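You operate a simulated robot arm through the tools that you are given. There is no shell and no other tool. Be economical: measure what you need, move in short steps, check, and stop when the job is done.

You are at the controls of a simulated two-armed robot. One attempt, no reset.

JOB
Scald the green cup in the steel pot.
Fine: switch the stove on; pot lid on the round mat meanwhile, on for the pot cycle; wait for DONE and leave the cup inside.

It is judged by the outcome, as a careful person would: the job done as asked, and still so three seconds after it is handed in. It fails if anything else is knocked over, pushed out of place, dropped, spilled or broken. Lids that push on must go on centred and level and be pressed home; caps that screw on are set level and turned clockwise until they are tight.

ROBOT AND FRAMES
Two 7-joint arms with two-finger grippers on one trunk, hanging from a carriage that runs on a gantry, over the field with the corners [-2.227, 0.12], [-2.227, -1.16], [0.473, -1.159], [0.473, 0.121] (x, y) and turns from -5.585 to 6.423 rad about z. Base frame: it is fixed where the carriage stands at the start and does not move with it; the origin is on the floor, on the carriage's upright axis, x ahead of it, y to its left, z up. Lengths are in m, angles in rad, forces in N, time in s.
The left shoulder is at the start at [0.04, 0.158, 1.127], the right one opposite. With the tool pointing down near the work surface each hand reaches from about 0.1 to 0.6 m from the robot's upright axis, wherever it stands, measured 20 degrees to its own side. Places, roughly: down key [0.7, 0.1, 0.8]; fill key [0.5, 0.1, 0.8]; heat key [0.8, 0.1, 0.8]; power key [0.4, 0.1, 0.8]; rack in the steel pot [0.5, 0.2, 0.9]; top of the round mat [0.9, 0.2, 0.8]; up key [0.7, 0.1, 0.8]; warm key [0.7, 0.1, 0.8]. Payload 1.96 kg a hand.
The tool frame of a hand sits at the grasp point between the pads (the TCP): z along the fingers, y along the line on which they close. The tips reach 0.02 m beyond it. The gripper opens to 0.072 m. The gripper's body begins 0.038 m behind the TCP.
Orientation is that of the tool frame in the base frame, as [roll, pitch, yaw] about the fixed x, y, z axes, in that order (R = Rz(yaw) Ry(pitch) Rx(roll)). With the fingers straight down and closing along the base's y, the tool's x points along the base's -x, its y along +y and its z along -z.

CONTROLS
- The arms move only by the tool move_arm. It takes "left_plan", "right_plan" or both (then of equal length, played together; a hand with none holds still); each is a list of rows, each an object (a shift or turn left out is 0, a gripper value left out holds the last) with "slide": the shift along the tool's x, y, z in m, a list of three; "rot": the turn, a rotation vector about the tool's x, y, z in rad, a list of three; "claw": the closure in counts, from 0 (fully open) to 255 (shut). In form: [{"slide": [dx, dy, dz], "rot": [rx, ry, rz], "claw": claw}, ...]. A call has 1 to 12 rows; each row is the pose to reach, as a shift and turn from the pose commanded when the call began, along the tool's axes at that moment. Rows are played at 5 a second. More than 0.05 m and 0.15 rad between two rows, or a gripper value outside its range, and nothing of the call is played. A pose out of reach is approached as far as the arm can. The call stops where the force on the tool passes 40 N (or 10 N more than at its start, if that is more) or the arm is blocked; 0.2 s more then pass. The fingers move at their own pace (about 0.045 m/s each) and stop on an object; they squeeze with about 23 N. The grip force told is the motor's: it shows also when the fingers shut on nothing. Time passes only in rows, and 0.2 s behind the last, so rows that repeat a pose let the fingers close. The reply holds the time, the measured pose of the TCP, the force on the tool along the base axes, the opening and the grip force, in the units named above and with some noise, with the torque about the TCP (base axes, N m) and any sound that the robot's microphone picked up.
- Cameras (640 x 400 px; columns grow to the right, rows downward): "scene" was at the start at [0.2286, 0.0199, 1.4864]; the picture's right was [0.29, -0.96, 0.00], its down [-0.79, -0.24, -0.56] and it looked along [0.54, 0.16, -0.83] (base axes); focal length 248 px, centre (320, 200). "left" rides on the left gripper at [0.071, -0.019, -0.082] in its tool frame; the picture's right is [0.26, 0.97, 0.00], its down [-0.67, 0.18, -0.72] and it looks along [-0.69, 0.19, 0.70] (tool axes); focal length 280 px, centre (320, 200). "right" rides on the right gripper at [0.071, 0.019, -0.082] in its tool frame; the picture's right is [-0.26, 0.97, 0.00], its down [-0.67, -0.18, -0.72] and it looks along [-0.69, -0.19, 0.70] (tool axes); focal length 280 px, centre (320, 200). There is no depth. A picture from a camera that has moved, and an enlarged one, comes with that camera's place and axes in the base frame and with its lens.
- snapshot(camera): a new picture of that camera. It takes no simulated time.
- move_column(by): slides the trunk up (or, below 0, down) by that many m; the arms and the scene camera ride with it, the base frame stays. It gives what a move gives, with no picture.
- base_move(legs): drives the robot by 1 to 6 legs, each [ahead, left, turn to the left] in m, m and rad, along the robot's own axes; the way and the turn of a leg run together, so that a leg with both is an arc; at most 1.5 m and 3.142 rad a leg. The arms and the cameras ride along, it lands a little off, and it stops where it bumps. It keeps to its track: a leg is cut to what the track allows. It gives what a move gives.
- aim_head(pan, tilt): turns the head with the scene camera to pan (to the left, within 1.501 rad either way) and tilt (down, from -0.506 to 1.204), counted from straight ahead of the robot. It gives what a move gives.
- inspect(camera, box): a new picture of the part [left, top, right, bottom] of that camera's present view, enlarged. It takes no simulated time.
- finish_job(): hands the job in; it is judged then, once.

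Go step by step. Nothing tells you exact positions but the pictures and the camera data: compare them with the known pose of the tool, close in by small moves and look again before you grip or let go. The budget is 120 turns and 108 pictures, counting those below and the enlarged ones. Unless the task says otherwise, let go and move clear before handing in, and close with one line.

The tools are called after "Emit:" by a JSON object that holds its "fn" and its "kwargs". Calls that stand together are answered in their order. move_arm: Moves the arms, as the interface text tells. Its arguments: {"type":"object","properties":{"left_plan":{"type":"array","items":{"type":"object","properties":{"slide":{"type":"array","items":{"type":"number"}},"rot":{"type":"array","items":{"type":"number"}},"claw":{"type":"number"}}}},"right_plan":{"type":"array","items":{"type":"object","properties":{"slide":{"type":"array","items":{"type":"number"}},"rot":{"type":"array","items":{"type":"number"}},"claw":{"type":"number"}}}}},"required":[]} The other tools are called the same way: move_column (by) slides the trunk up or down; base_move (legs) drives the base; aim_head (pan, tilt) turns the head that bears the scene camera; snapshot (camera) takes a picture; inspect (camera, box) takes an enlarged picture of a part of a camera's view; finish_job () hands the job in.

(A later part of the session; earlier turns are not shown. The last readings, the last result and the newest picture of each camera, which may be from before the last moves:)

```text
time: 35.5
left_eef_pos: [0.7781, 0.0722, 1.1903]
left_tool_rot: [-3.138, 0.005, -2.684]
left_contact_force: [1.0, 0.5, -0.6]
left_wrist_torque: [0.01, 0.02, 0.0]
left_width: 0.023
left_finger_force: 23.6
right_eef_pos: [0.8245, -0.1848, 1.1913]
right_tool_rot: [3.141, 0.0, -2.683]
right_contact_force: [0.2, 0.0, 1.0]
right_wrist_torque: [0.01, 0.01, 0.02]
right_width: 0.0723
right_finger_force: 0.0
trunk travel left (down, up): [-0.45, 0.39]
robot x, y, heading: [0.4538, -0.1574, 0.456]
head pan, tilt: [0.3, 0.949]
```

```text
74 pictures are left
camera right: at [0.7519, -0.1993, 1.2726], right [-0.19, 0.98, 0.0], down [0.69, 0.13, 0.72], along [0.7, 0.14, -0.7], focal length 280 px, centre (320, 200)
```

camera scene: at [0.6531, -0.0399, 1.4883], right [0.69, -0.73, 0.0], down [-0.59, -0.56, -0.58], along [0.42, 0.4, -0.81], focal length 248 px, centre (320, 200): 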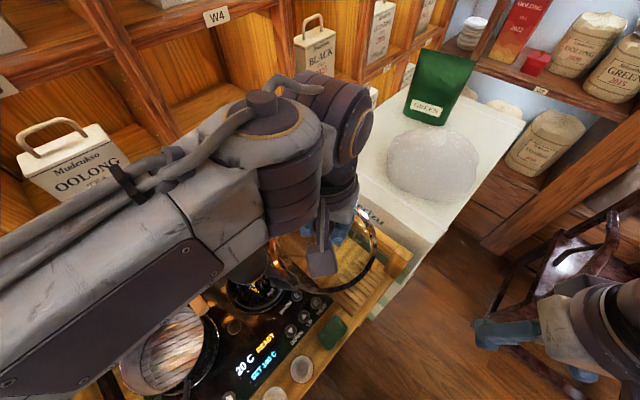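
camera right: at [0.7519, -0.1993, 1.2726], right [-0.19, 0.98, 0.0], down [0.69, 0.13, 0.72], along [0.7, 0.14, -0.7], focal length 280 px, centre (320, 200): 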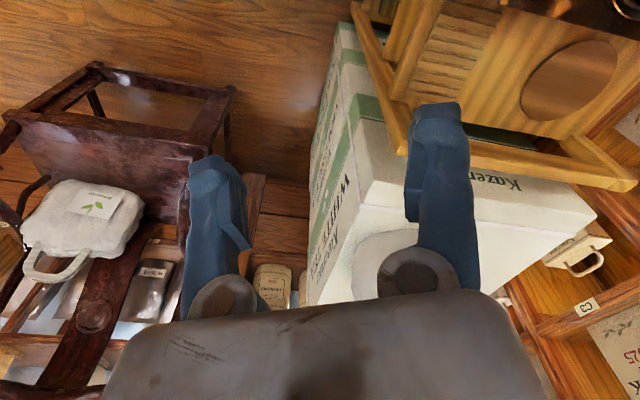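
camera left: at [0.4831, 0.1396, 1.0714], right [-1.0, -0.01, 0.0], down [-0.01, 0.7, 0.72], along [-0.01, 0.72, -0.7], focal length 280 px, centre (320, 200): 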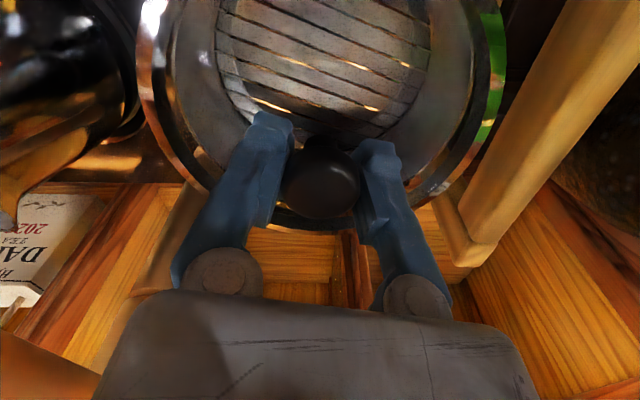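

Emit:
{"fn": "move_arm", "kwargs": {"left_plan": [{"slide": [-0.03, 0.025, 0]}, {"slide": [-0.06, 0.05, 0]}, {"slide": [-0.09, 0.075, 0]}, {"slide": [-0.12, 0.1, 0]}, {"slide": [-0.1405, 0.116, 0.03]}, {"slide": [-0.1405, 0.116, 0.07]}, {"slide": [-0.1405, 0.116, 0.1]}, {"slide": [-0.1405, 0.116, 0.1]}]}}

Emit:
{"fn": "snapshot", "kwargs": {"camera": "scene"}}

Emit:
{"fn": "snapshot", "kwargs": {"camera": "right"}}

Emit:
{"fn": "snapshot", "kwargs": {"camera": "left"}}

```text
time: 37.3
left_eef_pos: [0.8557, 0.2421, 1.0917]
left_tool_rot: [-3.139, 0.004, -2.682]
left_contact_force: [0.5, 0.6, -1.5]
left_wrist_torque: [0.01, -0.01, -0.02]
left_width: 0.0233
left_finger_force: 23.1
right_eef_pos: [0.8252, -0.1841, 1.1915]
right_tool_rot: [-3.141, 0.0, -2.682]
right_contact_force: [0.1, -0.5, -0.4]
right_wrist_torque: [0.01, -0.03, 0.02]
right_width: 0.0718
right_finger_force: 0.0
trunk travel left (down, up): [-0.45, 0.39]
robot x, y, heading: [0.4556, -0.1655, 0.457]
head pan, tilt: [0.3, 0.949]
```

```text
73 pictures are left
camera scene: at [0.6531, -0.0399, 1.4883], right [0.69, -0.73, 0.0], down [-0.59, -0.56, -0.58], along [0.42, 0.4, -0.81], focal length 248 px, centre (320, 200)
```

scene: 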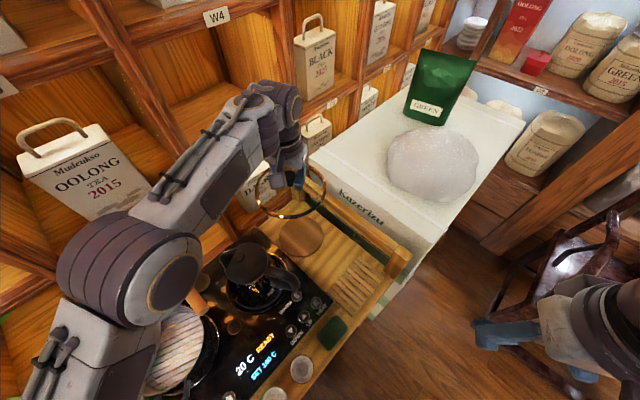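

```text
72 pictures are left
camera right: at [0.752, -0.1993, 1.2726], right [-0.19, 0.98, 0.0], down [0.69, 0.13, 0.72], along [0.7, 0.14, -0.7], focal length 280 px, centre (320, 200)
```

right: 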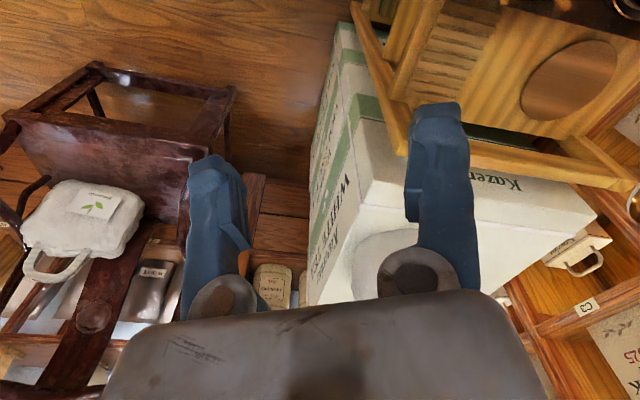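

```text
71 pictures are left
camera left: at [0.8009, 0.1917, 1.1725], right [-0.66, 0.75, 0.0], down [0.52, 0.46, 0.72], along [0.54, 0.47, -0.7], focal length 280 px, centre (320, 200)
```

left: 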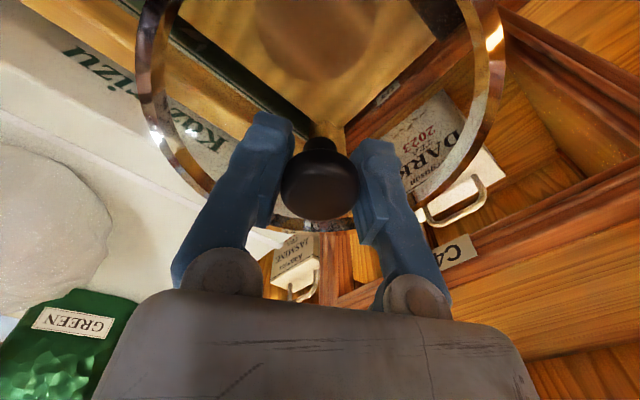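

The hand is over the mat (about 0.856, 0.238). I'll lower the lid in steps.

Emit:
{"fn": "move_arm", "kwargs": {"left_plan": [{"slide": [0.002, -0.003, 0.04]}, {"slide": [0.002, -0.003, 0.08]}, {"slide": [0.002, -0.003, 0.12]}, {"slide": [0.002, -0.003, 0.15]}, {"slide": [0.002, -0.003, 0.17]}, {"slide": [0.002, -0.003, 0.17]}]}}

Emit:
{"fn": "snapshot", "kwargs": {"camera": "scene"}}

Emit:
{"fn": "snapshot", "kwargs": {"camera": "left"}}

Emit:
{"fn": "snapshot", "kwargs": {"camera": "right"}}

```text
time: 38.7
left_eef_pos: [0.8504, 0.2361, 0.921]
left_tool_rot: [-3.139, 0.003, -2.683]
left_contact_force: [0.0, -0.3, -2.4]
left_wrist_torque: [0.01, 0.01, 0.01]
left_width: 0.0233
left_finger_force: 22.9
right_eef_pos: [0.8253, -0.1844, 1.1899]
right_tool_rot: [3.141, 0.001, -2.684]
right_contact_force: [0.3, 0.3, -0.3]
right_wrist_torque: [0.01, -0.02, 0.06]
right_width: 0.0719
right_finger_force: 0.0
trunk travel left (down, up): [-0.45, 0.39]
robot x, y, heading: [0.4569, -0.1586, 0.456]
head pan, tilt: [0.3, 0.949]
```

```text
70 pictures are left
camera scene: at [0.6531, -0.0399, 1.4883], right [0.69, -0.73, 0.0], down [-0.59, -0.56, -0.58], along [0.42, 0.4, -0.81], focal length 248 px, centre (320, 200)
```

scene: 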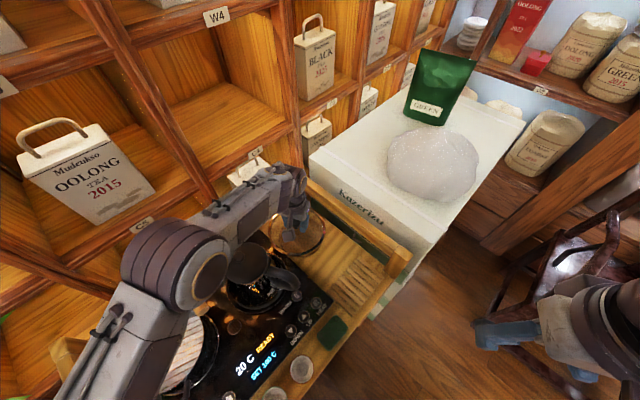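

```text
69 pictures are left
camera left: at [0.7957, 0.1861, 1.0012], right [-0.66, 0.75, 0.0], down [0.52, 0.46, 0.72], along [0.54, 0.47, -0.7], focal length 280 px, centre (320, 200)
```

left: 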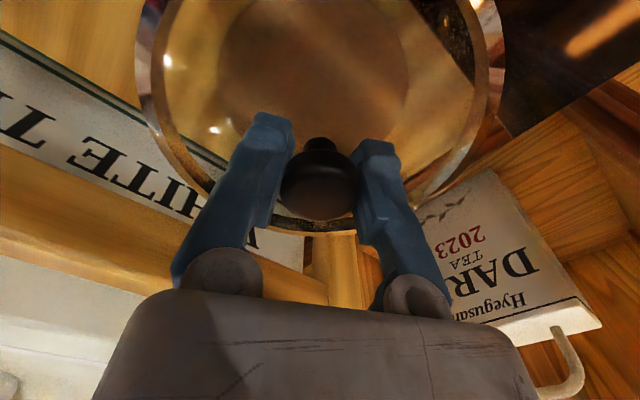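

```text
68 pictures are left
camera right: at [0.7519, -0.1993, 1.2726], right [-0.19, 0.98, 0.0], down [0.69, 0.13, 0.72], along [0.7, 0.14, -0.7], focal length 280 px, centre (320, 200)
```

right: 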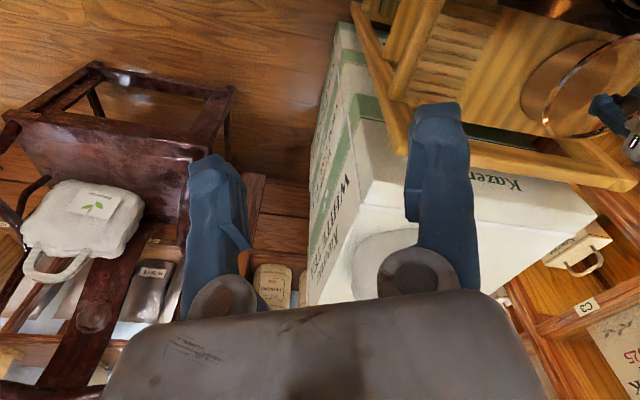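

Emit:
{"fn": "move_arm", "kwargs": {"left_plan": [{"slide": [0.0026, -0.0054, 0.01]}, {"slide": [0.0026, -0.0054, 0.02]}, {"slide": [0.0026, -0.0054, 0.025]}, {"slide": [0.0026, -0.0054, 0.03]}, {"slide": [0.0026, -0.0054, 0.03]}]}}

Emit:
{"fn": "snapshot", "kwargs": {"camera": "left"}}

Emit:
{"fn": "inspect", "kwargs": {"camera": "scene", "box": [200, 160, 400, 320]}}

Emit:
{"fn": "inspect", "kwargs": {"camera": "right", "box": [440, 0, 640, 200]}}

```text
time: 39.9
left_eef_pos: [0.8524, 0.2284, 0.891]
left_tool_rot: [-3.14, 0.005, -2.685]
left_contact_force: [0.6, -0.1, -0.9]
left_wrist_torque: [0.02, 0.0, -0.04]
left_width: 0.023
left_finger_force: 23.6
right_eef_pos: [0.8244, -0.1839, 1.1912]
right_tool_rot: [3.14, 0.001, -2.682]
right_contact_force: [0.2, 0.3, 0.3]
right_wrist_torque: [-0.01, -0.02, 0.03]
right_width: 0.0722
right_finger_force: 0.0
trunk travel left (down, up): [-0.45, 0.39]
robot x, y, heading: [0.4565, -0.1583, 0.458]
head pan, tilt: [0.3, 0.949]
```

```text
67 pictures are left
camera left: at [0.7977, 0.1797, 0.9715], right [-0.66, 0.75, 0.0], down [0.52, 0.46, 0.72], along [0.54, 0.47, -0.7], focal length 280 px, centre (320, 200)
```

left: 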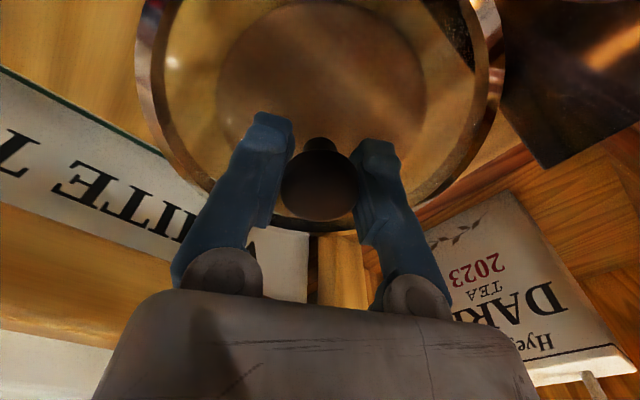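

```text
2.50 times, centred on (300, 240) of scene
camera zoom: at [0.6531, -0.0399, 1.4883], right [0.69, -0.73, 0.0], down [-0.59, -0.56, -0.58], along [0.42, 0.4, -0.81], focal length 621 px, centre (370, 100)
```

zoom: 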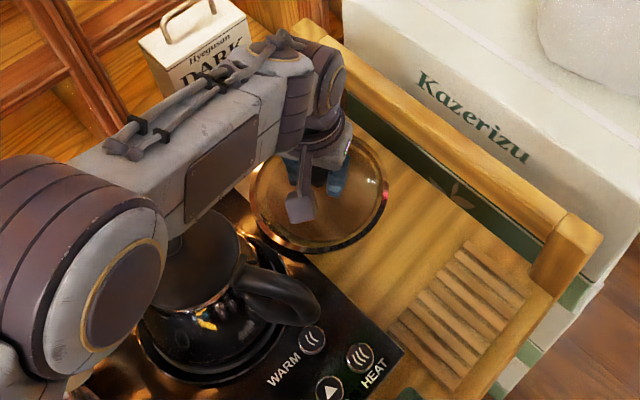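

```text
2.00 times, centred on (540, 100) of right
camera zoom: at [0.752, -0.1993, 1.2726], right [-0.19, 0.98, 0.0], down [0.69, 0.13, 0.72], along [0.7, 0.14, -0.7], focal length 561 px, centre (-120, 400)
```

zoom: 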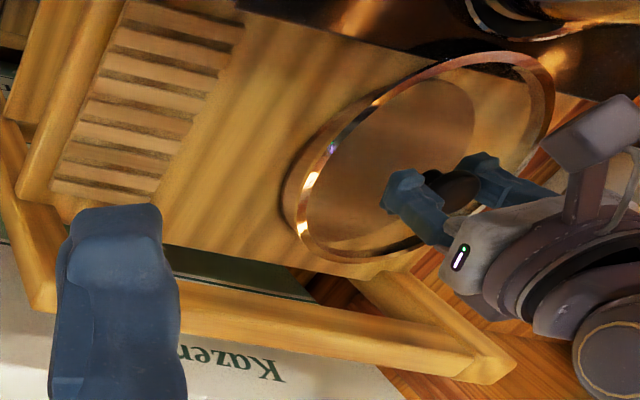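

The mat shows concentric under the lid. I'll continue down to contact.

Emit:
{"fn": "move_arm", "kwargs": {"left_plan": [{"slide": [0, 0, 0.005]}, {"slide": [0, 0, 0.01]}, {"slide": [0, 0, 0.014]}, {"slide": [0, 0, 0.018]}, {"slide": [0, 0, 0.018]}]}}

Emit:
{"fn": "inspect", "kwargs": {"camera": "right", "box": [440, 0, 640, 200]}}

```text
time: 41.1
left_eef_pos: [0.8563, 0.2296, 0.8728]
left_tool_rot: [-3.14, 0.006, -2.686]
left_contact_force: [0.9, -2.5, 15.2]
left_wrist_torque: [0.42, 1.13, 0.18]
left_width: 0.0237
left_finger_force: 22.5
right_eef_pos: [0.8247, -0.1841, 1.1925]
right_tool_rot: [3.141, 0.003, -2.682]
right_contact_force: [-1.5, -0.1, 0.1]
right_wrist_torque: [0.02, 0.02, 0.0]
right_width: 0.072
right_finger_force: 0.0
trunk travel left (down, up): [-0.45, 0.39]
robot x, y, heading: [0.4542, -0.1606, 0.46]
head pan, tilt: [0.3, 0.949]
```

```text
2.00 times, centred on (540, 100) of right
camera zoom: at [0.7528, -0.1991, 1.273], right [-0.19, 0.98, 0.0], down [0.68, 0.13, 0.72], along [0.7, 0.14, -0.7], focal length 561 px, centre (-120, 400)
```

zoom: 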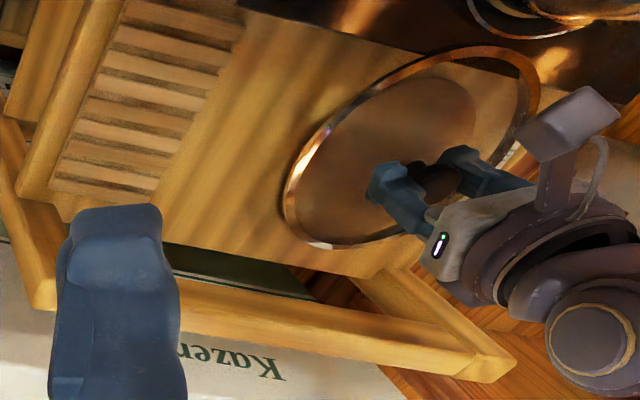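

The rim touches on the stove-panel side (the torque puts the contact about 7.5 cm toward −x). I'll lift a little, shift 1 cm away from the panel and lower again.

Emit:
{"fn": "move_arm", "kwargs": {"left_plan": [{"slide": [0, 0, -0.01]}, {"slide": [-0.009, -0.004, -0.01]}, {"slide": [-0.009, -0.004, -0.005]}, {"slide": [-0.009, -0.004, 0.0]}, {"slide": [-0.009, -0.004, 0.003]}, {"slide": [-0.009, -0.004, 0.003]}]}}

Emit:
{"fn": "inspect", "kwargs": {"camera": "right", "box": [440, 0, 640, 200]}}

Emit:
{"fn": "snapshot", "kwargs": {"camera": "left"}}

```text
time: 42.5
left_eef_pos: [0.8649, 0.2295, 0.8712]
left_tool_rot: [-3.14, 0.005, -2.685]
left_contact_force: [0.3, -3.7, 16.2]
left_wrist_torque: [0.43, 1.3, 0.3]
left_width: 0.0235
left_finger_force: 23.0
right_eef_pos: [0.8254, -0.185, 1.193]
right_tool_rot: [-3.139, 0.002, -2.683]
right_contact_force: [-0.5, 0.3, -0.5]
right_wrist_torque: [0.02, 0.01, 0.02]
right_width: 0.0719
right_finger_force: 0.0
trunk travel left (down, up): [-0.45, 0.39]
robot x, y, heading: [0.4553, -0.1619, 0.459]
head pan, tilt: [0.3, 0.949]
```

```text
2.00 times, centred on (540, 100) of right
camera zoom: at [0.7526, -0.1992, 1.273], right [-0.19, 0.98, 0.0], down [0.68, 0.13, 0.72], along [0.7, 0.14, -0.7], focal length 561 px, centre (-120, 400)
```

zoom: 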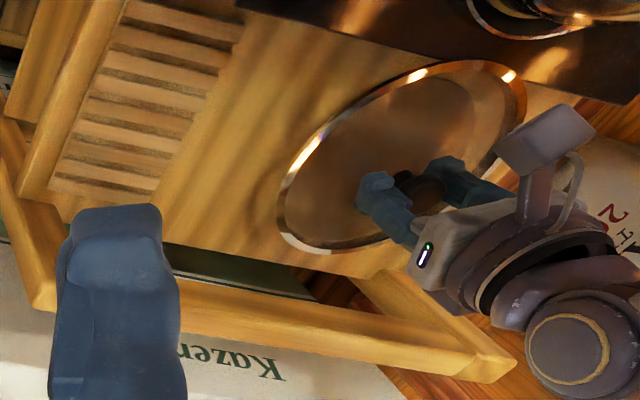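

```text
62 pictures are left
camera left: at [0.809, 0.1804, 0.9519], right [-0.66, 0.75, 0.0], down [0.52, 0.46, 0.72], along [0.54, 0.47, -0.7], focal length 280 px, centre (320, 200)
```

left: 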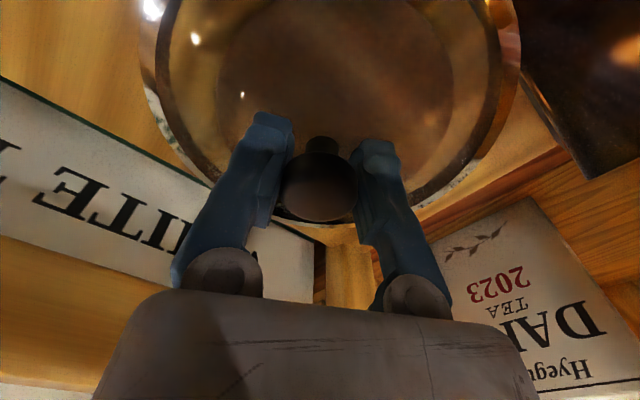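

Contact again at the same height, with the lid clear of the panel, so it's resting on the mat. I'll ease off slightly, open, and retreat upward.

Emit:
{"fn": "move_arm", "kwargs": {"left_plan": [{"slide": [0, 0, -0.002]}, {"slide": [0, 0, -0.002], "claw": 130}, {"slide": [0, 0, -0.002]}, {"slide": [0, 0, -0.002], "claw": 90}, {"slide": [0, 0, -0.002]}, {"slide": [0, 0, -0.03]}, {"slide": [0, 0, -0.06]}]}}

Emit:
{"fn": "snapshot", "kwargs": {"camera": "left"}}

Emit:
{"fn": "inspect", "kwargs": {"camera": "right", "box": [440, 0, 640, 200]}}

```text
time: 44.1
left_eef_pos: [0.8644, 0.2309, 0.93]
left_tool_rot: [-3.14, 0.004, -2.685]
left_contact_force: [-0.4, 0.1, 0.4]
left_wrist_torque: [-0.01, -0.03, -0.01]
left_width: 0.0465
left_finger_force: 0.0
right_eef_pos: [0.8234, -0.1841, 1.1908]
right_tool_rot: [3.141, 0.002, -2.684]
right_contact_force: [-0.3, -0.5, 0.7]
right_wrist_torque: [0.05, 0.0, 0.01]
right_width: 0.0722
right_finger_force: 0.2
trunk travel left (down, up): [-0.45, 0.39]
robot x, y, heading: [0.4565, -0.1582, 0.462]
head pan, tilt: [0.3, 0.949]
```

```text
61 pictures are left
camera left: at [0.8098, 0.1816, 1.0112], right [-0.66, 0.75, 0.0], down [0.52, 0.46, 0.72], along [0.54, 0.47, -0.7], focal length 280 px, centre (320, 200)
```

left: 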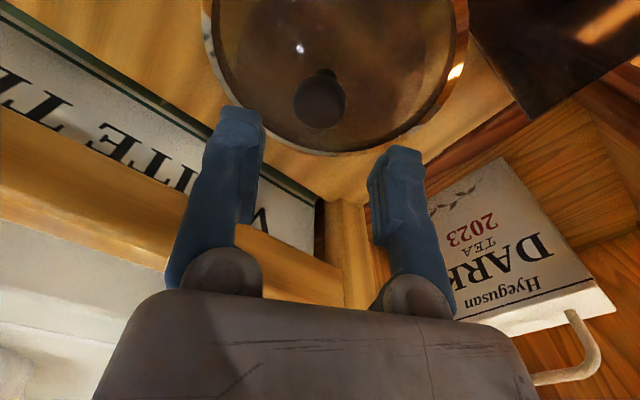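

```text
2.00 times, centred on (540, 100) of right
camera zoom: at [0.7521, -0.1992, 1.2726], right [-0.19, 0.98, 0.0], down [0.69, 0.13, 0.72], along [0.7, 0.14, -0.7], focal length 561 px, centre (-120, 400)
```

zoom: 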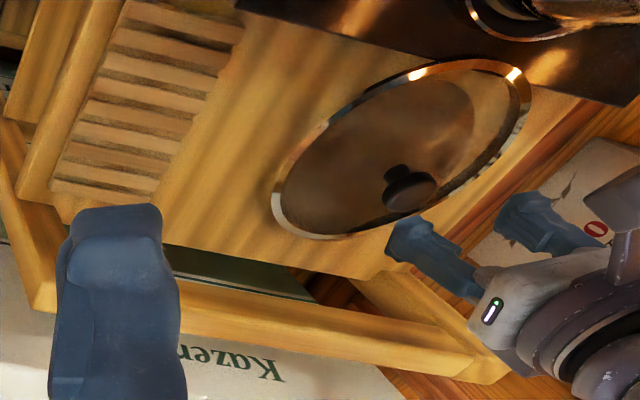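

The lid rests flat on the mat with its knob at about (0.864, 0.23). I'll raise the arm, back out and go back to the earlier station for the green cup.

Emit:
{"fn": "move_arm", "kwargs": {"left_plan": [{"slide": [0, 0, -0.045]}, {"slide": [0, 0, -0.09]}, {"slide": [0, 0, -0.135]}, {"slide": [0, 0, -0.18]}, {"slide": [0, 0, -0.22]}, {"slide": [0, 0, -0.25]}, {"slide": [0.03, -0.025, -0.26]}, {"slide": [0.06, -0.05, -0.26]}, {"slide": [0.09, -0.075, -0.26]}, {"slide": [0.12, -0.1, -0.26]}, {"slide": [0.14, -0.116, -0.26]}]}}

Emit:
{"fn": "base_move", "kwargs": {"legs": [[-0.055, -0.065, 0], [0, 0, 0.85]]}}

Emit:
{"fn": "aim_head", "kwargs": {"pan": 0.1, "tilt": 1.0}}

Emit:
{"fn": "inspect", "kwargs": {"camera": "scene", "box": [200, 160, 500, 380]}}

```text
time: 46.5
left_eef_pos: [0.7872, 0.065, 1.1902]
left_tool_rot: [-3.139, 0.003, -2.683]
left_contact_force: [0.9, 0.0, -0.1]
left_wrist_torque: [-0.06, -0.01, 0.03]
left_width: 0.0466
left_finger_force: 0.1
left hand out of reach, approached as far as the arm can: row 6
right_eef_pos: [0.8234, -0.1848, 1.1928]
right_tool_rot: [3.139, 0.001, -2.683]
right_contact_force: [-0.5, -0.6, 0.1]
right_wrist_torque: [-0.02, 0.0, -0.01]
right_width: 0.0723
right_finger_force: 0.2
trunk travel left (down, up): [-0.45, 0.39]
robot x, y, heading: [0.4568, -0.161, 0.461]
head pan, tilt: [0.3, 0.949]
```

```text
time: 49.7
left_eef_pos: [0.4904, 0.1533, 1.191]
left_tool_rot: [-3.139, 0.004, -1.843]
left_contact_force: [-0.2, 0.5, -0.2]
left_wrist_torque: [0.01, -0.02, -0.03]
left_width: 0.0468
left_finger_force: 0.0
right_eef_pos: [0.699, 0.0123, 1.1909]
right_tool_rot: [-3.141, -0.002, -1.846]
right_contact_force: [-0.1, -0.3, -0.5]
right_wrist_torque: [0.01, 0.0, -0.03]
right_width: 0.0719
right_finger_force: 0.0
trunk travel left (down, up): [-0.45, 0.39]
robot x, y, heading: [0.4346, -0.2451, 1.301]
head pan, tilt: [0.3, 0.949]
```

```text
time: 50.5
left_eef_pos: [0.4886, 0.1531, 1.19]
left_tool_rot: [-3.139, 0.003, -1.844]
left_contact_force: [0.5, -0.7, -0.3]
left_wrist_torque: [0.01, 0.0, 0.03]
left_width: 0.0468
left_finger_force: 0.2
right_eef_pos: [0.6992, 0.0135, 1.1913]
right_tool_rot: [3.14, -0.002, -1.846]
right_contact_force: [-0.1, -0.2, 0.0]
right_wrist_torque: [-0.03, -0.01, 0.03]
right_width: 0.0721
right_finger_force: 0.1
trunk travel left (down, up): [-0.45, 0.39]
robot x, y, heading: [0.4356, -0.2422, 1.301]
head pan, tilt: [0.099, 1.0]
```

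```text
1.82 times, centred on (350, 270) of scene
camera zoom: at [0.4912, -0.0217, 1.4848], right [0.98, -0.17, 0.0], down [-0.15, -0.83, -0.54], along [0.09, 0.53, -0.84], focal length 452 px, centre (266, 73)
```

zoom: 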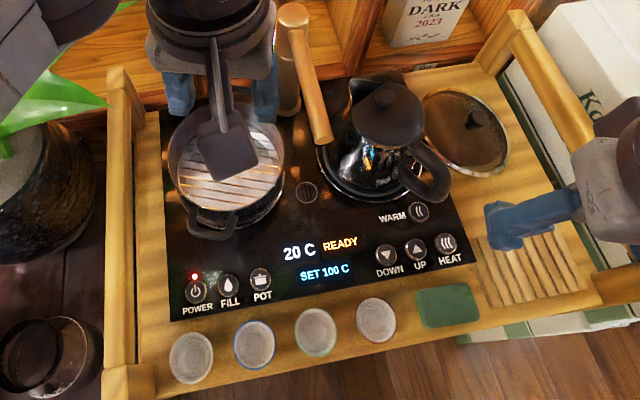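

Everything is in place and the display reads READY. I'll bring the left hand above the green-rimmed cup, turned so the fingers straddle it diagonally.

Emit:
{"fn": "move_arm", "kwargs": {"left_plan": [{"slide": [0.03, -0.024, 0], "rot": [0, 0, 0.1], "claw": 30}, {"slide": [0.06, -0.048, 0], "rot": [0, 0, 0.2]}, {"slide": [0.09, -0.072, 0], "rot": [0, 0, 0.3]}, {"slide": [0.12, -0.096, 0.01], "rot": [0, 0, 0.4]}, {"slide": [0.132, -0.106, 0.04], "rot": [0, 0, 0.5]}, {"slide": [0.132, -0.106, 0.08], "rot": [0, 0, 0.5]}, {"slide": [0.132, -0.106, 0.12], "rot": [0, 0, 0.5]}, {"slide": [0.132, -0.106, 0.15], "rot": [0, 0, 0.5]}, {"slide": [0.132, -0.106, 0.15], "rot": [0, 0, 0.5]}]}}

Emit:
{"fn": "snapshot", "kwargs": {"camera": "left"}}

Emit:
{"fn": "inspect", "kwargs": {"camera": "scene", "box": [200, 160, 500, 380]}}

```text
time: 52.5
left_eef_pos: [0.551, -0.0037, 1.0429]
left_tool_rot: [-3.137, 0.008, -2.346]
left_contact_force: [-0.4, -0.6, 0.2]
left_wrist_torque: [0.02, 0.0, 0.02]
left_width: 0.0634
left_finger_force: 0.0
left hand out of reach, approached as far as the arm can: row 5, 6, 7
right_eef_pos: [0.6992, 0.0133, 1.1908]
right_tool_rot: [3.141, 0.001, -1.845]
right_contact_force: [-0.4, -0.9, 0.1]
right_wrist_torque: [-0.02, 0.03, -0.02]
right_width: 0.0721
right_finger_force: 0.0
trunk travel left (down, up): [-0.45, 0.39]
robot x, y, heading: [0.4355, -0.2457, 1.292]
head pan, tilt: [0.099, 1.0]
```

```text
58 pictures are left
camera left: at [0.5157, -0.068, 1.1227], right [-0.87, 0.49, -0.01], down [0.33, 0.61, 0.72], along [0.36, 0.63, -0.69], focal length 280 px, centre (320, 200)
```

left: 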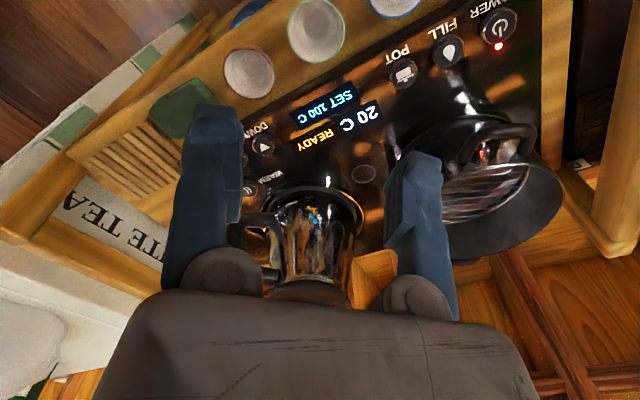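

```text
1.82 times, centred on (350, 270) of scene
camera zoom: at [0.4913, -0.0217, 1.4848], right [0.98, -0.17, 0.0], down [-0.15, -0.83, -0.54], along [0.09, 0.53, -0.84], focal length 452 px, centre (266, 73)
```

zoom: 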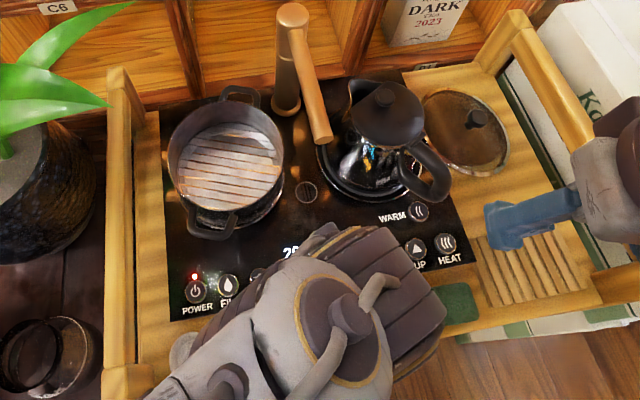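

The pot, rack and lid are clearly visible, and all is stable. I'll go lower over the green cup and re-measure.

Emit:
{"fn": "move_arm", "kwargs": {"left_plan": [{"slide": [0.0015, -0.004, 0.04]}, {"slide": [0.0015, -0.004, 0.08]}, {"slide": [0.0015, -0.004, 0.1]}, {"slide": [0.0015, -0.004, 0.1]}]}}

Emit:
{"fn": "snapshot", "kwargs": {"camera": "left"}}

Emit:
{"fn": "snapshot", "kwargs": {"camera": "right"}}

```text
time: 53.7
left_eef_pos: [0.5647, 0.0076, 0.9689]
left_tool_rot: [-3.053, 0.048, -2.289]
left_contact_force: [0.1, 0.1, 0.6]
left_wrist_torque: [-0.01, -0.01, 0.04]
left_width: 0.0635
left_finger_force: 0.1
right_eef_pos: [0.6993, 0.0135, 1.192]
right_tool_rot: [3.141, 0.001, -1.843]
right_contact_force: [0.4, -0.4, -0.5]
right_wrist_torque: [0.0, -0.04, -0.01]
right_width: 0.072
right_finger_force: 0.1
trunk travel left (down, up): [-0.45, 0.39]
robot x, y, heading: [0.4375, -0.2449, 1.294]
head pan, tilt: [0.099, 1.0]
stopped in row 4 (left hand): the arm was blocked; the commanded pose is now the measured one
```

```text
56 pictures are left
camera left: at [0.5255, -0.0583, 1.0476], right [-0.89, 0.44, -0.1], down [0.24, 0.64, 0.73], along [0.38, 0.63, -0.68], focal length 280 px, centre (320, 200)
```

left: 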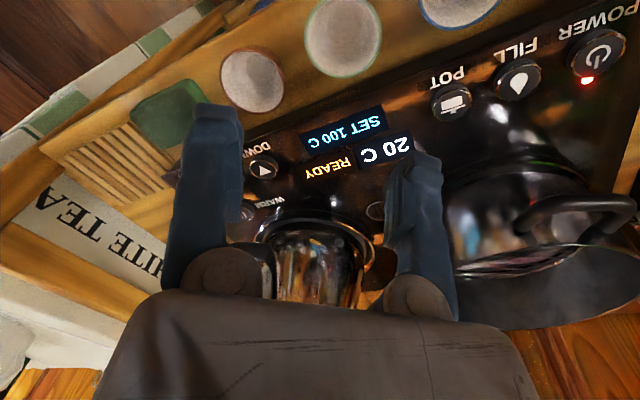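

```text
55 pictures are left
camera right: at [0.6614, -0.0501, 1.2726], right [-0.86, 0.51, 0.0], down [0.36, 0.6, 0.72], along [0.37, 0.62, -0.7], focal length 280 px, centre (320, 200)
```

right: 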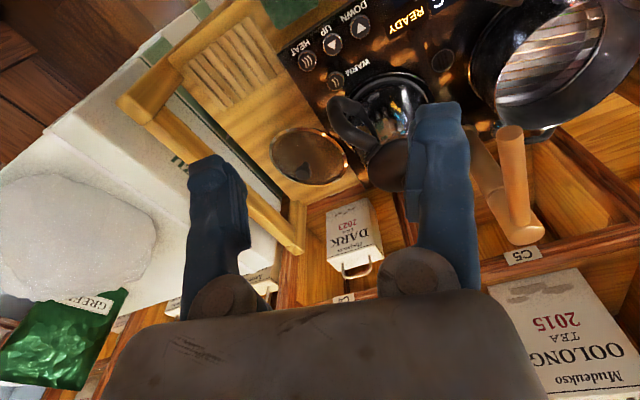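

The cup is too close to the robot for this arm pose. I'll lift, straighten the tool and back the robot off about 10 cm, where both the cup and the pot should be reachable.

Emit:
{"fn": "move_arm", "kwargs": {"left_plan": [{"slide": [0, 0, -0.04]}, {"slide": [0, 0, -0.08], "rot": [-0.0886, 0.048, 0]}, {"slide": [0, 0, -0.12], "rot": [-0.0886, 0.048, 0]}, {"slide": [0, 0, -0.15], "rot": [-0.0886, 0.048, 0]}, {"slide": [0, 0, -0.15], "rot": [-0.0886, 0.048, 0]}]}}

Emit:
{"fn": "base_move", "kwargs": {"legs": [[-0.0976, -0.041, 0], [0, 0, -0.14]]}}

Emit:
{"fn": "aim_head", "kwargs": {"pan": 0.2, "tilt": 0.9}}

Emit:
{"fn": "snapshot", "kwargs": {"camera": "scene"}}

```text
time: 54.9
left_eef_pos: [0.55, 0.007, 1.118]
left_tool_rot: [3.134, -0.003, -2.295]
left_contact_force: [-0.2, -0.2, 0.7]
left_wrist_torque: [0.0, -0.01, -0.04]
left_width: 0.0636
left_finger_force: 0.2
right_eef_pos: [0.7001, 0.015, 1.1912]
right_tool_rot: [3.141, 0.002, -1.845]
right_contact_force: [-0.2, 0.5, 0.4]
right_wrist_torque: [-0.03, 0.04, 0.01]
right_width: 0.0721
right_finger_force: 0.0
trunk travel left (down, up): [-0.45, 0.39]
robot x, y, heading: [0.4351, -0.2429, 1.294]
head pan, tilt: [0.099, 1.0]
```

```text
time: 56.6
left_eef_pos: [0.5984, -0.1132, 1.1174]
left_tool_rot: [3.134, -0.003, -2.438]
left_contact_force: [0.0, 0.2, -0.5]
left_wrist_torque: [-0.01, -0.01, 0.0]
left_width: 0.0633
left_finger_force: 0.1
right_eef_pos: [0.746, -0.1273, 1.1918]
right_tool_rot: [-3.14, 0.0, -1.984]
right_contact_force: [-0.2, -0.7, 0.0]
right_wrist_torque: [0.03, 0.02, 0.01]
right_width: 0.0721
right_finger_force: 0.1
trunk travel left (down, up): [-0.45, 0.39]
robot x, y, heading: [0.4457, -0.3446, 1.148]
head pan, tilt: [0.099, 1.0]
```

```text
time: 57.3
left_eef_pos: [0.5974, -0.1129, 1.1179]
left_tool_rot: [3.135, -0.003, -2.437]
left_contact_force: [-0.1, 0.2, 0.0]
left_wrist_torque: [0.03, 0.01, -0.03]
left_width: 0.0635
left_finger_force: 0.1
right_eef_pos: [0.7469, -0.128, 1.1903]
right_tool_rot: [-3.141, 0.001, -1.983]
right_contact_force: [-0.4, -0.3, -0.3]
right_wrist_torque: [0.01, -0.01, 0.03]
right_width: 0.072
right_finger_force: 0.0
trunk travel left (down, up): [-0.45, 0.39]
robot x, y, heading: [0.4513, -0.3467, 1.154]
head pan, tilt: [0.201, 0.901]
```

```text
54 pictures are left
camera scene: at [0.5305, -0.1257, 1.4919], right [0.98, -0.21, 0.0], down [-0.17, -0.77, -0.62], along [0.13, 0.61, -0.78], focal length 248 px, centre (320, 200)
```

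scene: 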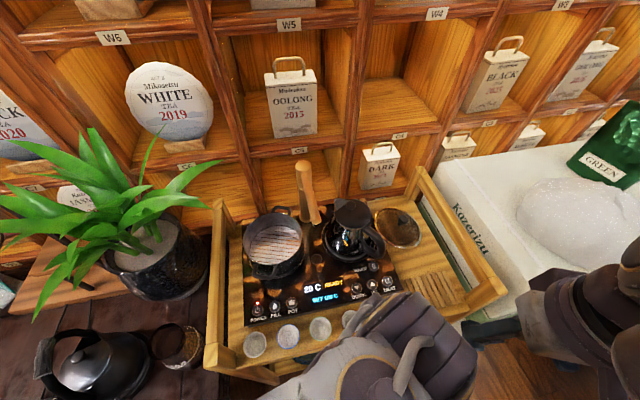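

Emit:
{"fn": "move_arm", "kwargs": {"left_plan": [{"slide": [-0.012, 0.036, 0]}, {"slide": [-0.024, 0.072, 0]}, {"slide": [-0.037, 0.109, 0.02]}, {"slide": [-0.037, 0.109, 0.06]}, {"slide": [-0.037, 0.109, 0.1]}, {"slide": [-0.037, 0.109, 0.14]}, {"slide": [-0.037, 0.109, 0.148]}, {"slide": [-0.037, 0.109, 0.148]}]}}

Emit:
{"fn": "snapshot", "kwargs": {"camera": "left"}}

Emit:
{"fn": "snapshot", "kwargs": {"camera": "right"}}

```text
time: 59.1
left_eef_pos: [0.5548, -0.005, 0.9706]
left_tool_rot: [3.133, -0.002, -2.435]
left_contact_force: [0.1, 0.0, 0.7]
left_wrist_torque: [0.0, -0.03, 0.0]
left_width: 0.0636
left_finger_force: 0.1
right_eef_pos: [0.7473, -0.127, 1.1914]
right_tool_rot: [-3.141, -0.001, -1.986]
right_contact_force: [0.1, 0.2, -0.2]
right_wrist_torque: [0.01, -0.01, 0.03]
right_width: 0.0717
right_finger_force: 0.0
trunk travel left (down, up): [-0.45, 0.39]
robot x, y, heading: [0.4497, -0.3436, 1.153]
head pan, tilt: [0.201, 0.901]
```

```text
53 pictures are left
camera left: at [0.5152, -0.0665, 1.0519], right [-0.82, 0.57, 0.01], down [0.4, 0.57, 0.72], along [0.4, 0.59, -0.7], focal length 280 px, centre (320, 200)
```

left: 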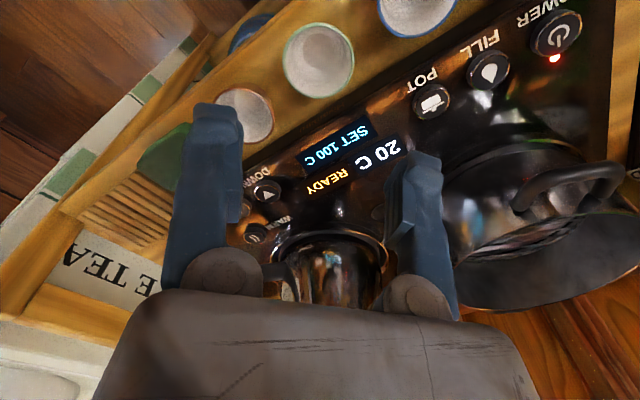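

```text
52 pictures are left
camera right: at [0.7007, -0.1854, 1.2726], right [-0.78, 0.63, 0.0], down [0.44, 0.54, 0.72], along [0.45, 0.56, -0.7], focal length 280 px, centre (320, 200)
```

right: 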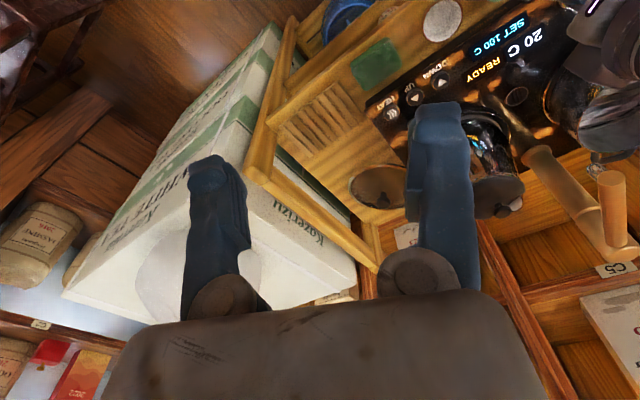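

The cup rim measures about (0.5525, −0.012). I'll correct and descend partway.

Emit:
{"fn": "move_arm", "kwargs": {"left_plan": [{"slide": [0.0064, -0.0037, 0.02]}, {"slide": [0.0064, -0.0037, 0.045]}, {"slide": [0.0064, -0.0037, 0.06]}, {"slide": [0.0064, -0.0037, 0.06]}]}}

Emit:
{"fn": "snapshot", "kwargs": {"camera": "left"}}

```text
time: 60.1
left_eef_pos: [0.5502, -0.0118, 0.909]
left_tool_rot: [3.134, -0.002, -2.437]
left_contact_force: [-0.2, -0.2, -0.2]
left_wrist_torque: [0.03, 0.01, 0.0]
left_width: 0.0636
left_finger_force: 0.0
right_eef_pos: [0.746, -0.1282, 1.1917]
right_tool_rot: [-3.141, -0.001, -1.984]
right_contact_force: [0.0, 0.0, 0.3]
right_wrist_torque: [0.03, 0.0, 0.01]
right_width: 0.072
right_finger_force: 0.1
trunk travel left (down, up): [-0.45, 0.39]
robot x, y, heading: [0.45, -0.3447, 1.155]
head pan, tilt: [0.201, 0.901]
```

```text
51 pictures are left
camera left: at [0.5104, -0.0738, 0.99], right [-0.82, 0.57, 0.01], down [0.4, 0.57, 0.72], along [0.4, 0.59, -0.7], focal length 280 px, centre (320, 200)
```

left: 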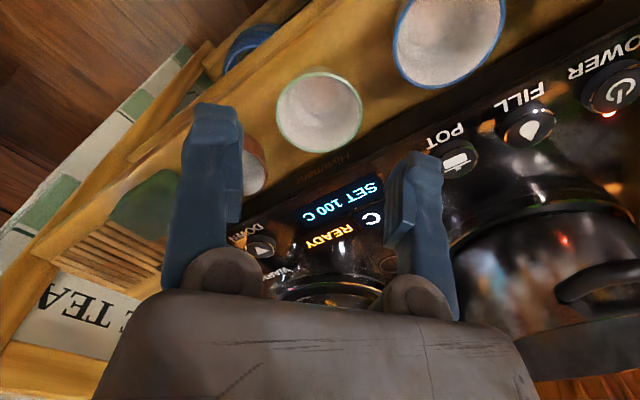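

The cups stand on wood at about z 0.80, lower than the raised stove panel, and the panel's front face is close behind them. Closing along x between the cups is safer, so I'll rise a little and rotate the hand.

Emit:
{"fn": "move_arm", "kwargs": {"left_plan": [{"slide": [0, 0, -0.04], "rot": [0, 0, -0.144], "claw": 50}, {"slide": [-0.005, 0, -0.04], "rot": [0, 0, -0.288]}, {"slide": [-0.011, 0.001, -0.04], "rot": [0, 0, -0.432]}, {"slide": [-0.011, 0.001, -0.04], "rot": [0, 0, -0.576]}, {"slide": [-0.011, 0.001, -0.04], "rot": [0, 0, -0.72]}, {"slide": [-0.011, 0.001, -0.04], "rot": [0, 0, -0.866]}, {"slide": [-0.011, 0.001, -0.02], "rot": [0, 0, -0.866]}, {"slide": [-0.011, 0.001, -0.02], "rot": [0, 0, -0.866]}]}}

Emit:
{"fn": "snapshot", "kwargs": {"camera": "left"}}

```text
time: 61.9
left_eef_pos: [0.5588, -0.0046, 0.9298]
left_tool_rot: [3.137, 0.005, -1.569]
left_contact_force: [-1.3, -0.4, -0.3]
left_wrist_torque: [0.01, 0.01, 0.01]
left_width: 0.0578
left_finger_force: 0.1
right_eef_pos: [0.7473, -0.1268, 1.192]
right_tool_rot: [-3.141, 0.0, -1.986]
right_contact_force: [-1.0, -0.3, -0.2]
right_wrist_torque: [-0.03, -0.01, 0.01]
right_width: 0.0719
right_finger_force: 0.1
trunk travel left (down, up): [-0.45, 0.39]
robot x, y, heading: [0.4482, -0.343, 1.151]
head pan, tilt: [0.201, 0.901]
```

```text
50 pictures are left
camera left: at [0.5804, -0.0764, 1.0099], right [-0.96, -0.26, 0.0], down [-0.18, 0.67, 0.72], along [-0.19, 0.69, -0.69], focal length 280 px, centre (320, 200)
```

left: 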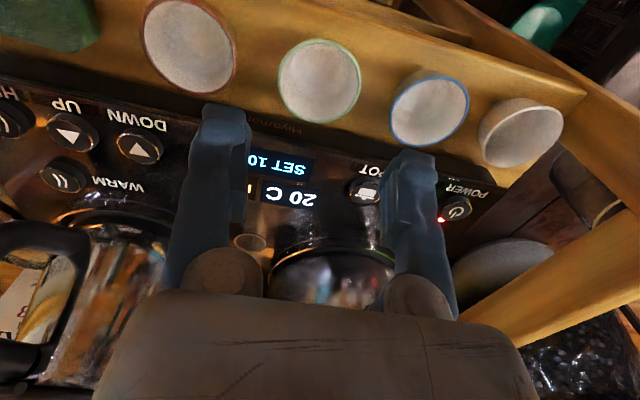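

Spacing and row are confirmed: green cup at (0.561, −0.006), neighbours about 7.7 cm either side. I'll descend more.

Emit:
{"fn": "move_arm", "kwargs": {"left_plan": [{"slide": [0.0015, -0.002, 0.02]}, {"slide": [0.0015, -0.002, 0.04]}, {"slide": [0.0015, -0.002, 0.055]}, {"slide": [0.0015, -0.002, 0.06]}, {"slide": [0.0015, -0.002, 0.06]}]}}

Emit:
{"fn": "snapshot", "kwargs": {"camera": "left"}}

Emit:
{"fn": "inspect", "kwargs": {"camera": "scene", "box": [220, 230, 420, 370]}}

```text
time: 63.1
left_eef_pos: [0.5619, -0.0062, 0.8706]
left_tool_rot: [3.135, 0.004, -1.571]
left_contact_force: [0.1, 0.2, 0.9]
left_wrist_torque: [0.0, 0.05, -0.03]
left_width: 0.0578
left_finger_force: 0.2
right_eef_pos: [0.7471, -0.1278, 1.192]
right_tool_rot: [3.141, 0.0, -1.986]
right_contact_force: [-0.4, -0.2, 0.1]
right_wrist_torque: [-0.02, -0.04, -0.02]
right_width: 0.0724
right_finger_force: 0.0
trunk travel left (down, up): [-0.45, 0.39]
robot x, y, heading: [0.4433, -0.3455, 1.152]
head pan, tilt: [0.201, 0.901]
```

```text
49 pictures are left
camera left: at [0.5828, -0.078, 0.95], right [-0.96, -0.26, 0.0], down [-0.18, 0.67, 0.72], along [-0.19, 0.69, -0.69], focal length 280 px, centre (320, 200)
```

left: 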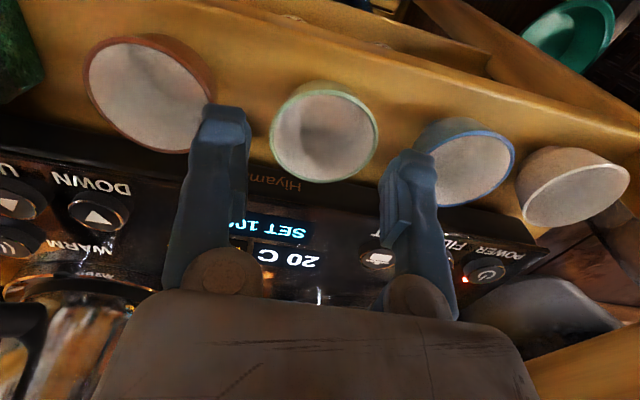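

```text
2.86 times, centred on (320, 300) of scene
camera zoom: at [0.5305, -0.1257, 1.492], right [0.98, -0.21, 0.0], down [-0.17, -0.77, -0.62], along [0.13, 0.61, -0.78], focal length 710 px, centre (320, -86)
```

zoom: 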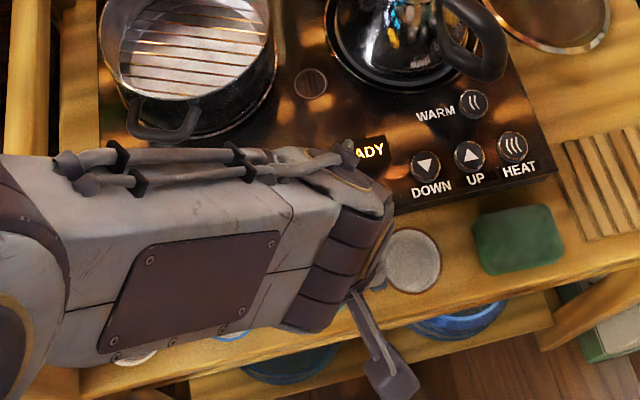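

The cup is centred between the fingers. I'll open slightly wider, go down around it and stop above the wood.

Emit:
{"fn": "move_arm", "kwargs": {"left_plan": [{"slide": [0, 0.001, 0], "claw": 30}, {"slide": [0, 0.001, 0.012]}, {"slide": [0, 0.001, 0.024]}, {"slide": [0, 0.001, 0.034]}, {"slide": [0, 0.001, 0.04]}, {"slide": [0, 0.001, 0.04]}]}}

Emit:
{"fn": "snapshot", "kwargs": {"camera": "left"}}

```text
time: 64.5
left_eef_pos: [0.5596, -0.0051, 0.8302]
left_tool_rot: [3.137, 0.004, -1.571]
left_contact_force: [0.2, 0.8, 0.2]
left_wrist_torque: [-0.03, 0.04, 0.01]
left_width: 0.063
left_finger_force: 0.1
right_eef_pos: [0.7464, -0.1285, 1.1925]
right_tool_rot: [-3.141, 0.0, -1.987]
right_contact_force: [-0.2, -0.4, 0.5]
right_wrist_torque: [-0.01, -0.01, 0.01]
right_width: 0.0718
right_finger_force: 0.0
trunk travel left (down, up): [-0.45, 0.39]
robot x, y, heading: [0.4516, -0.3479, 1.154]
head pan, tilt: [0.201, 0.901]
```

```text
47 pictures are left
camera left: at [0.5813, -0.0775, 0.9107], right [-0.96, -0.26, 0.0], down [-0.18, 0.67, 0.72], along [-0.19, 0.69, -0.69], focal length 280 px, centre (320, 200)
```

left: 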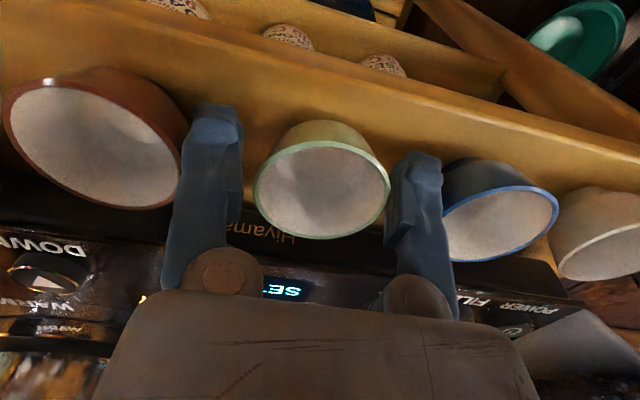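

Fingers straddle the green cup cleanly with the rim at z 0.834. Closing now, then a small test lift.

Emit:
{"fn": "move_arm", "kwargs": {"left_plan": [{"slide": [0, -0.001, 0.005]}, {"slide": [0, -0.001, 0.005], "claw": 255}, {"slide": [0, -0.001, 0.005]}, {"slide": [0, -0.001, 0.005]}, {"slide": [0, -0.001, 0.005]}]}}

Emit:
{"fn": "move_arm", "kwargs": {"left_plan": [{"slide": [0, 0, -0.01]}, {"slide": [0, 0, -0.025]}, {"slide": [0, 0, -0.04]}]}}

Emit:
{"fn": "snapshot", "kwargs": {"camera": "left"}}

```text
time: 65.7
left_eef_pos: [0.5611, -0.0061, 0.8255]
left_tool_rot: [3.136, 0.005, -1.569]
left_contact_force: [-0.6, -1.1, 0.1]
left_wrist_torque: [0.03, 0.0, -0.01]
left_width: 0.0552
left_finger_force: 23.0
right_eef_pos: [0.7469, -0.1279, 1.1913]
right_tool_rot: [3.14, 0.0, -1.984]
right_contact_force: [0.5, -0.4, 0.0]
right_wrist_torque: [-0.04, 0.0, 0.02]
right_width: 0.0721
right_finger_force: 0.2
trunk travel left (down, up): [-0.45, 0.39]
robot x, y, heading: [0.4458, -0.3429, 1.152]
head pan, tilt: [0.201, 0.901]
```

```text
time: 66.5
left_eef_pos: [0.5616, -0.0063, 0.8655]
left_tool_rot: [3.135, 0.004, -1.571]
left_contact_force: [-0.7, 0.6, 0.2]
left_wrist_torque: [-0.02, -0.05, 0.02]
left_width: 0.0554
left_finger_force: 23.1
right_eef_pos: [0.7469, -0.1268, 1.19]
right_tool_rot: [3.141, 0.0, -1.985]
right_contact_force: [-0.4, 0.3, -0.1]
right_wrist_torque: [0.03, -0.02, 0.01]
right_width: 0.0719
right_finger_force: 0.0
trunk travel left (down, up): [-0.45, 0.39]
robot x, y, heading: [0.4476, -0.3488, 1.154]
head pan, tilt: [0.201, 0.901]
```

```text
46 pictures are left
camera left: at [0.582, -0.0781, 0.9469], right [-0.96, -0.26, 0.0], down [-0.18, 0.67, 0.72], along [-0.19, 0.69, -0.7], focal length 280 px, centre (320, 200)
```

left: 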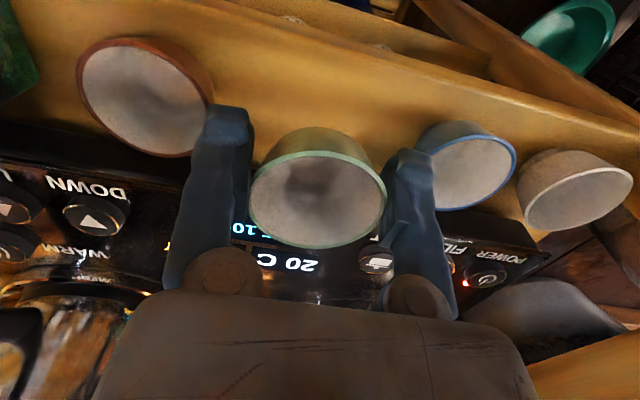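

The cup is held upright, with its base about 2.5 cm below the TCP. I'll lift it and carry it over the pot, keeping left of the spout.

Emit:
{"fn": "move_arm", "kwargs": {"left_plan": [{"slide": [0, 0, -0.04]}, {"slide": [0, 0.01, -0.085]}, {"slide": [0, 0.03, -0.125]}, {"slide": [-0.01, 0.06, -0.16]}, {"slide": [-0.04, 0.079, -0.18]}, {"slide": [-0.085, 0.079, -0.19]}, {"slide": [-0.13, 0.079, -0.19]}, {"slide": [-0.175, 0.079, -0.19]}, {"slide": [-0.218, 0.079, -0.19]}, {"slide": [-0.218, 0.079, -0.19]}]}}

Emit:
{"fn": "snapshot", "kwargs": {"camera": "left"}}

Emit:
{"fn": "snapshot", "kwargs": {"camera": "scene"}}

```text
time: 68.7
left_eef_pos: [0.4849, 0.2121, 1.0541]
left_tool_rot: [3.136, 0.003, -1.571]
left_contact_force: [-0.9, 0.0, -0.6]
left_wrist_torque: [0.02, -0.02, -0.03]
left_width: 0.0554
left_finger_force: 23.1
right_eef_pos: [0.7463, -0.1275, 1.1913]
right_tool_rot: [-3.141, 0.001, -1.985]
right_contact_force: [0.0, -0.3, 0.2]
right_wrist_torque: [0.04, 0.07, 0.03]
right_width: 0.0718
right_finger_force: 0.1
trunk travel left (down, up): [-0.45, 0.39]
robot x, y, heading: [0.4499, -0.3463, 1.16]
head pan, tilt: [0.201, 0.901]
```

```text
45 pictures are left
camera left: at [0.5053, 0.1406, 1.1358], right [-0.97, -0.26, 0.01], down [-0.18, 0.67, 0.72], along [-0.19, 0.69, -0.7], focal length 280 px, centre (320, 200)
```

left: 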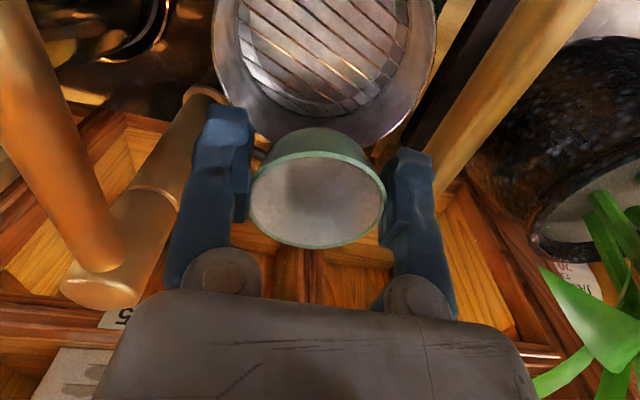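

```text
44 pictures are left
camera scene: at [0.5304, -0.1258, 1.4919], right [0.98, -0.21, 0.0], down [-0.17, -0.77, -0.62], along [0.13, 0.61, -0.78], focal length 248 px, centre (320, 200)
```

scene: 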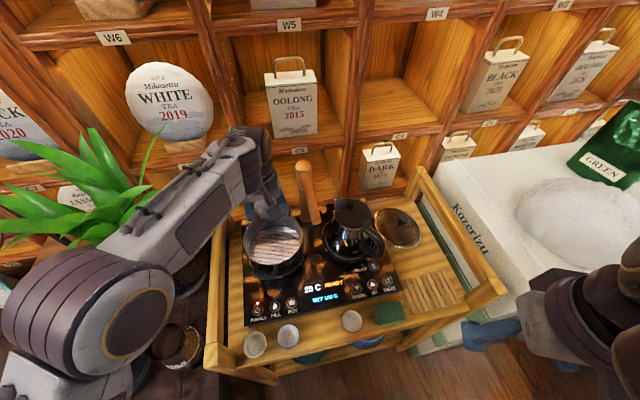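

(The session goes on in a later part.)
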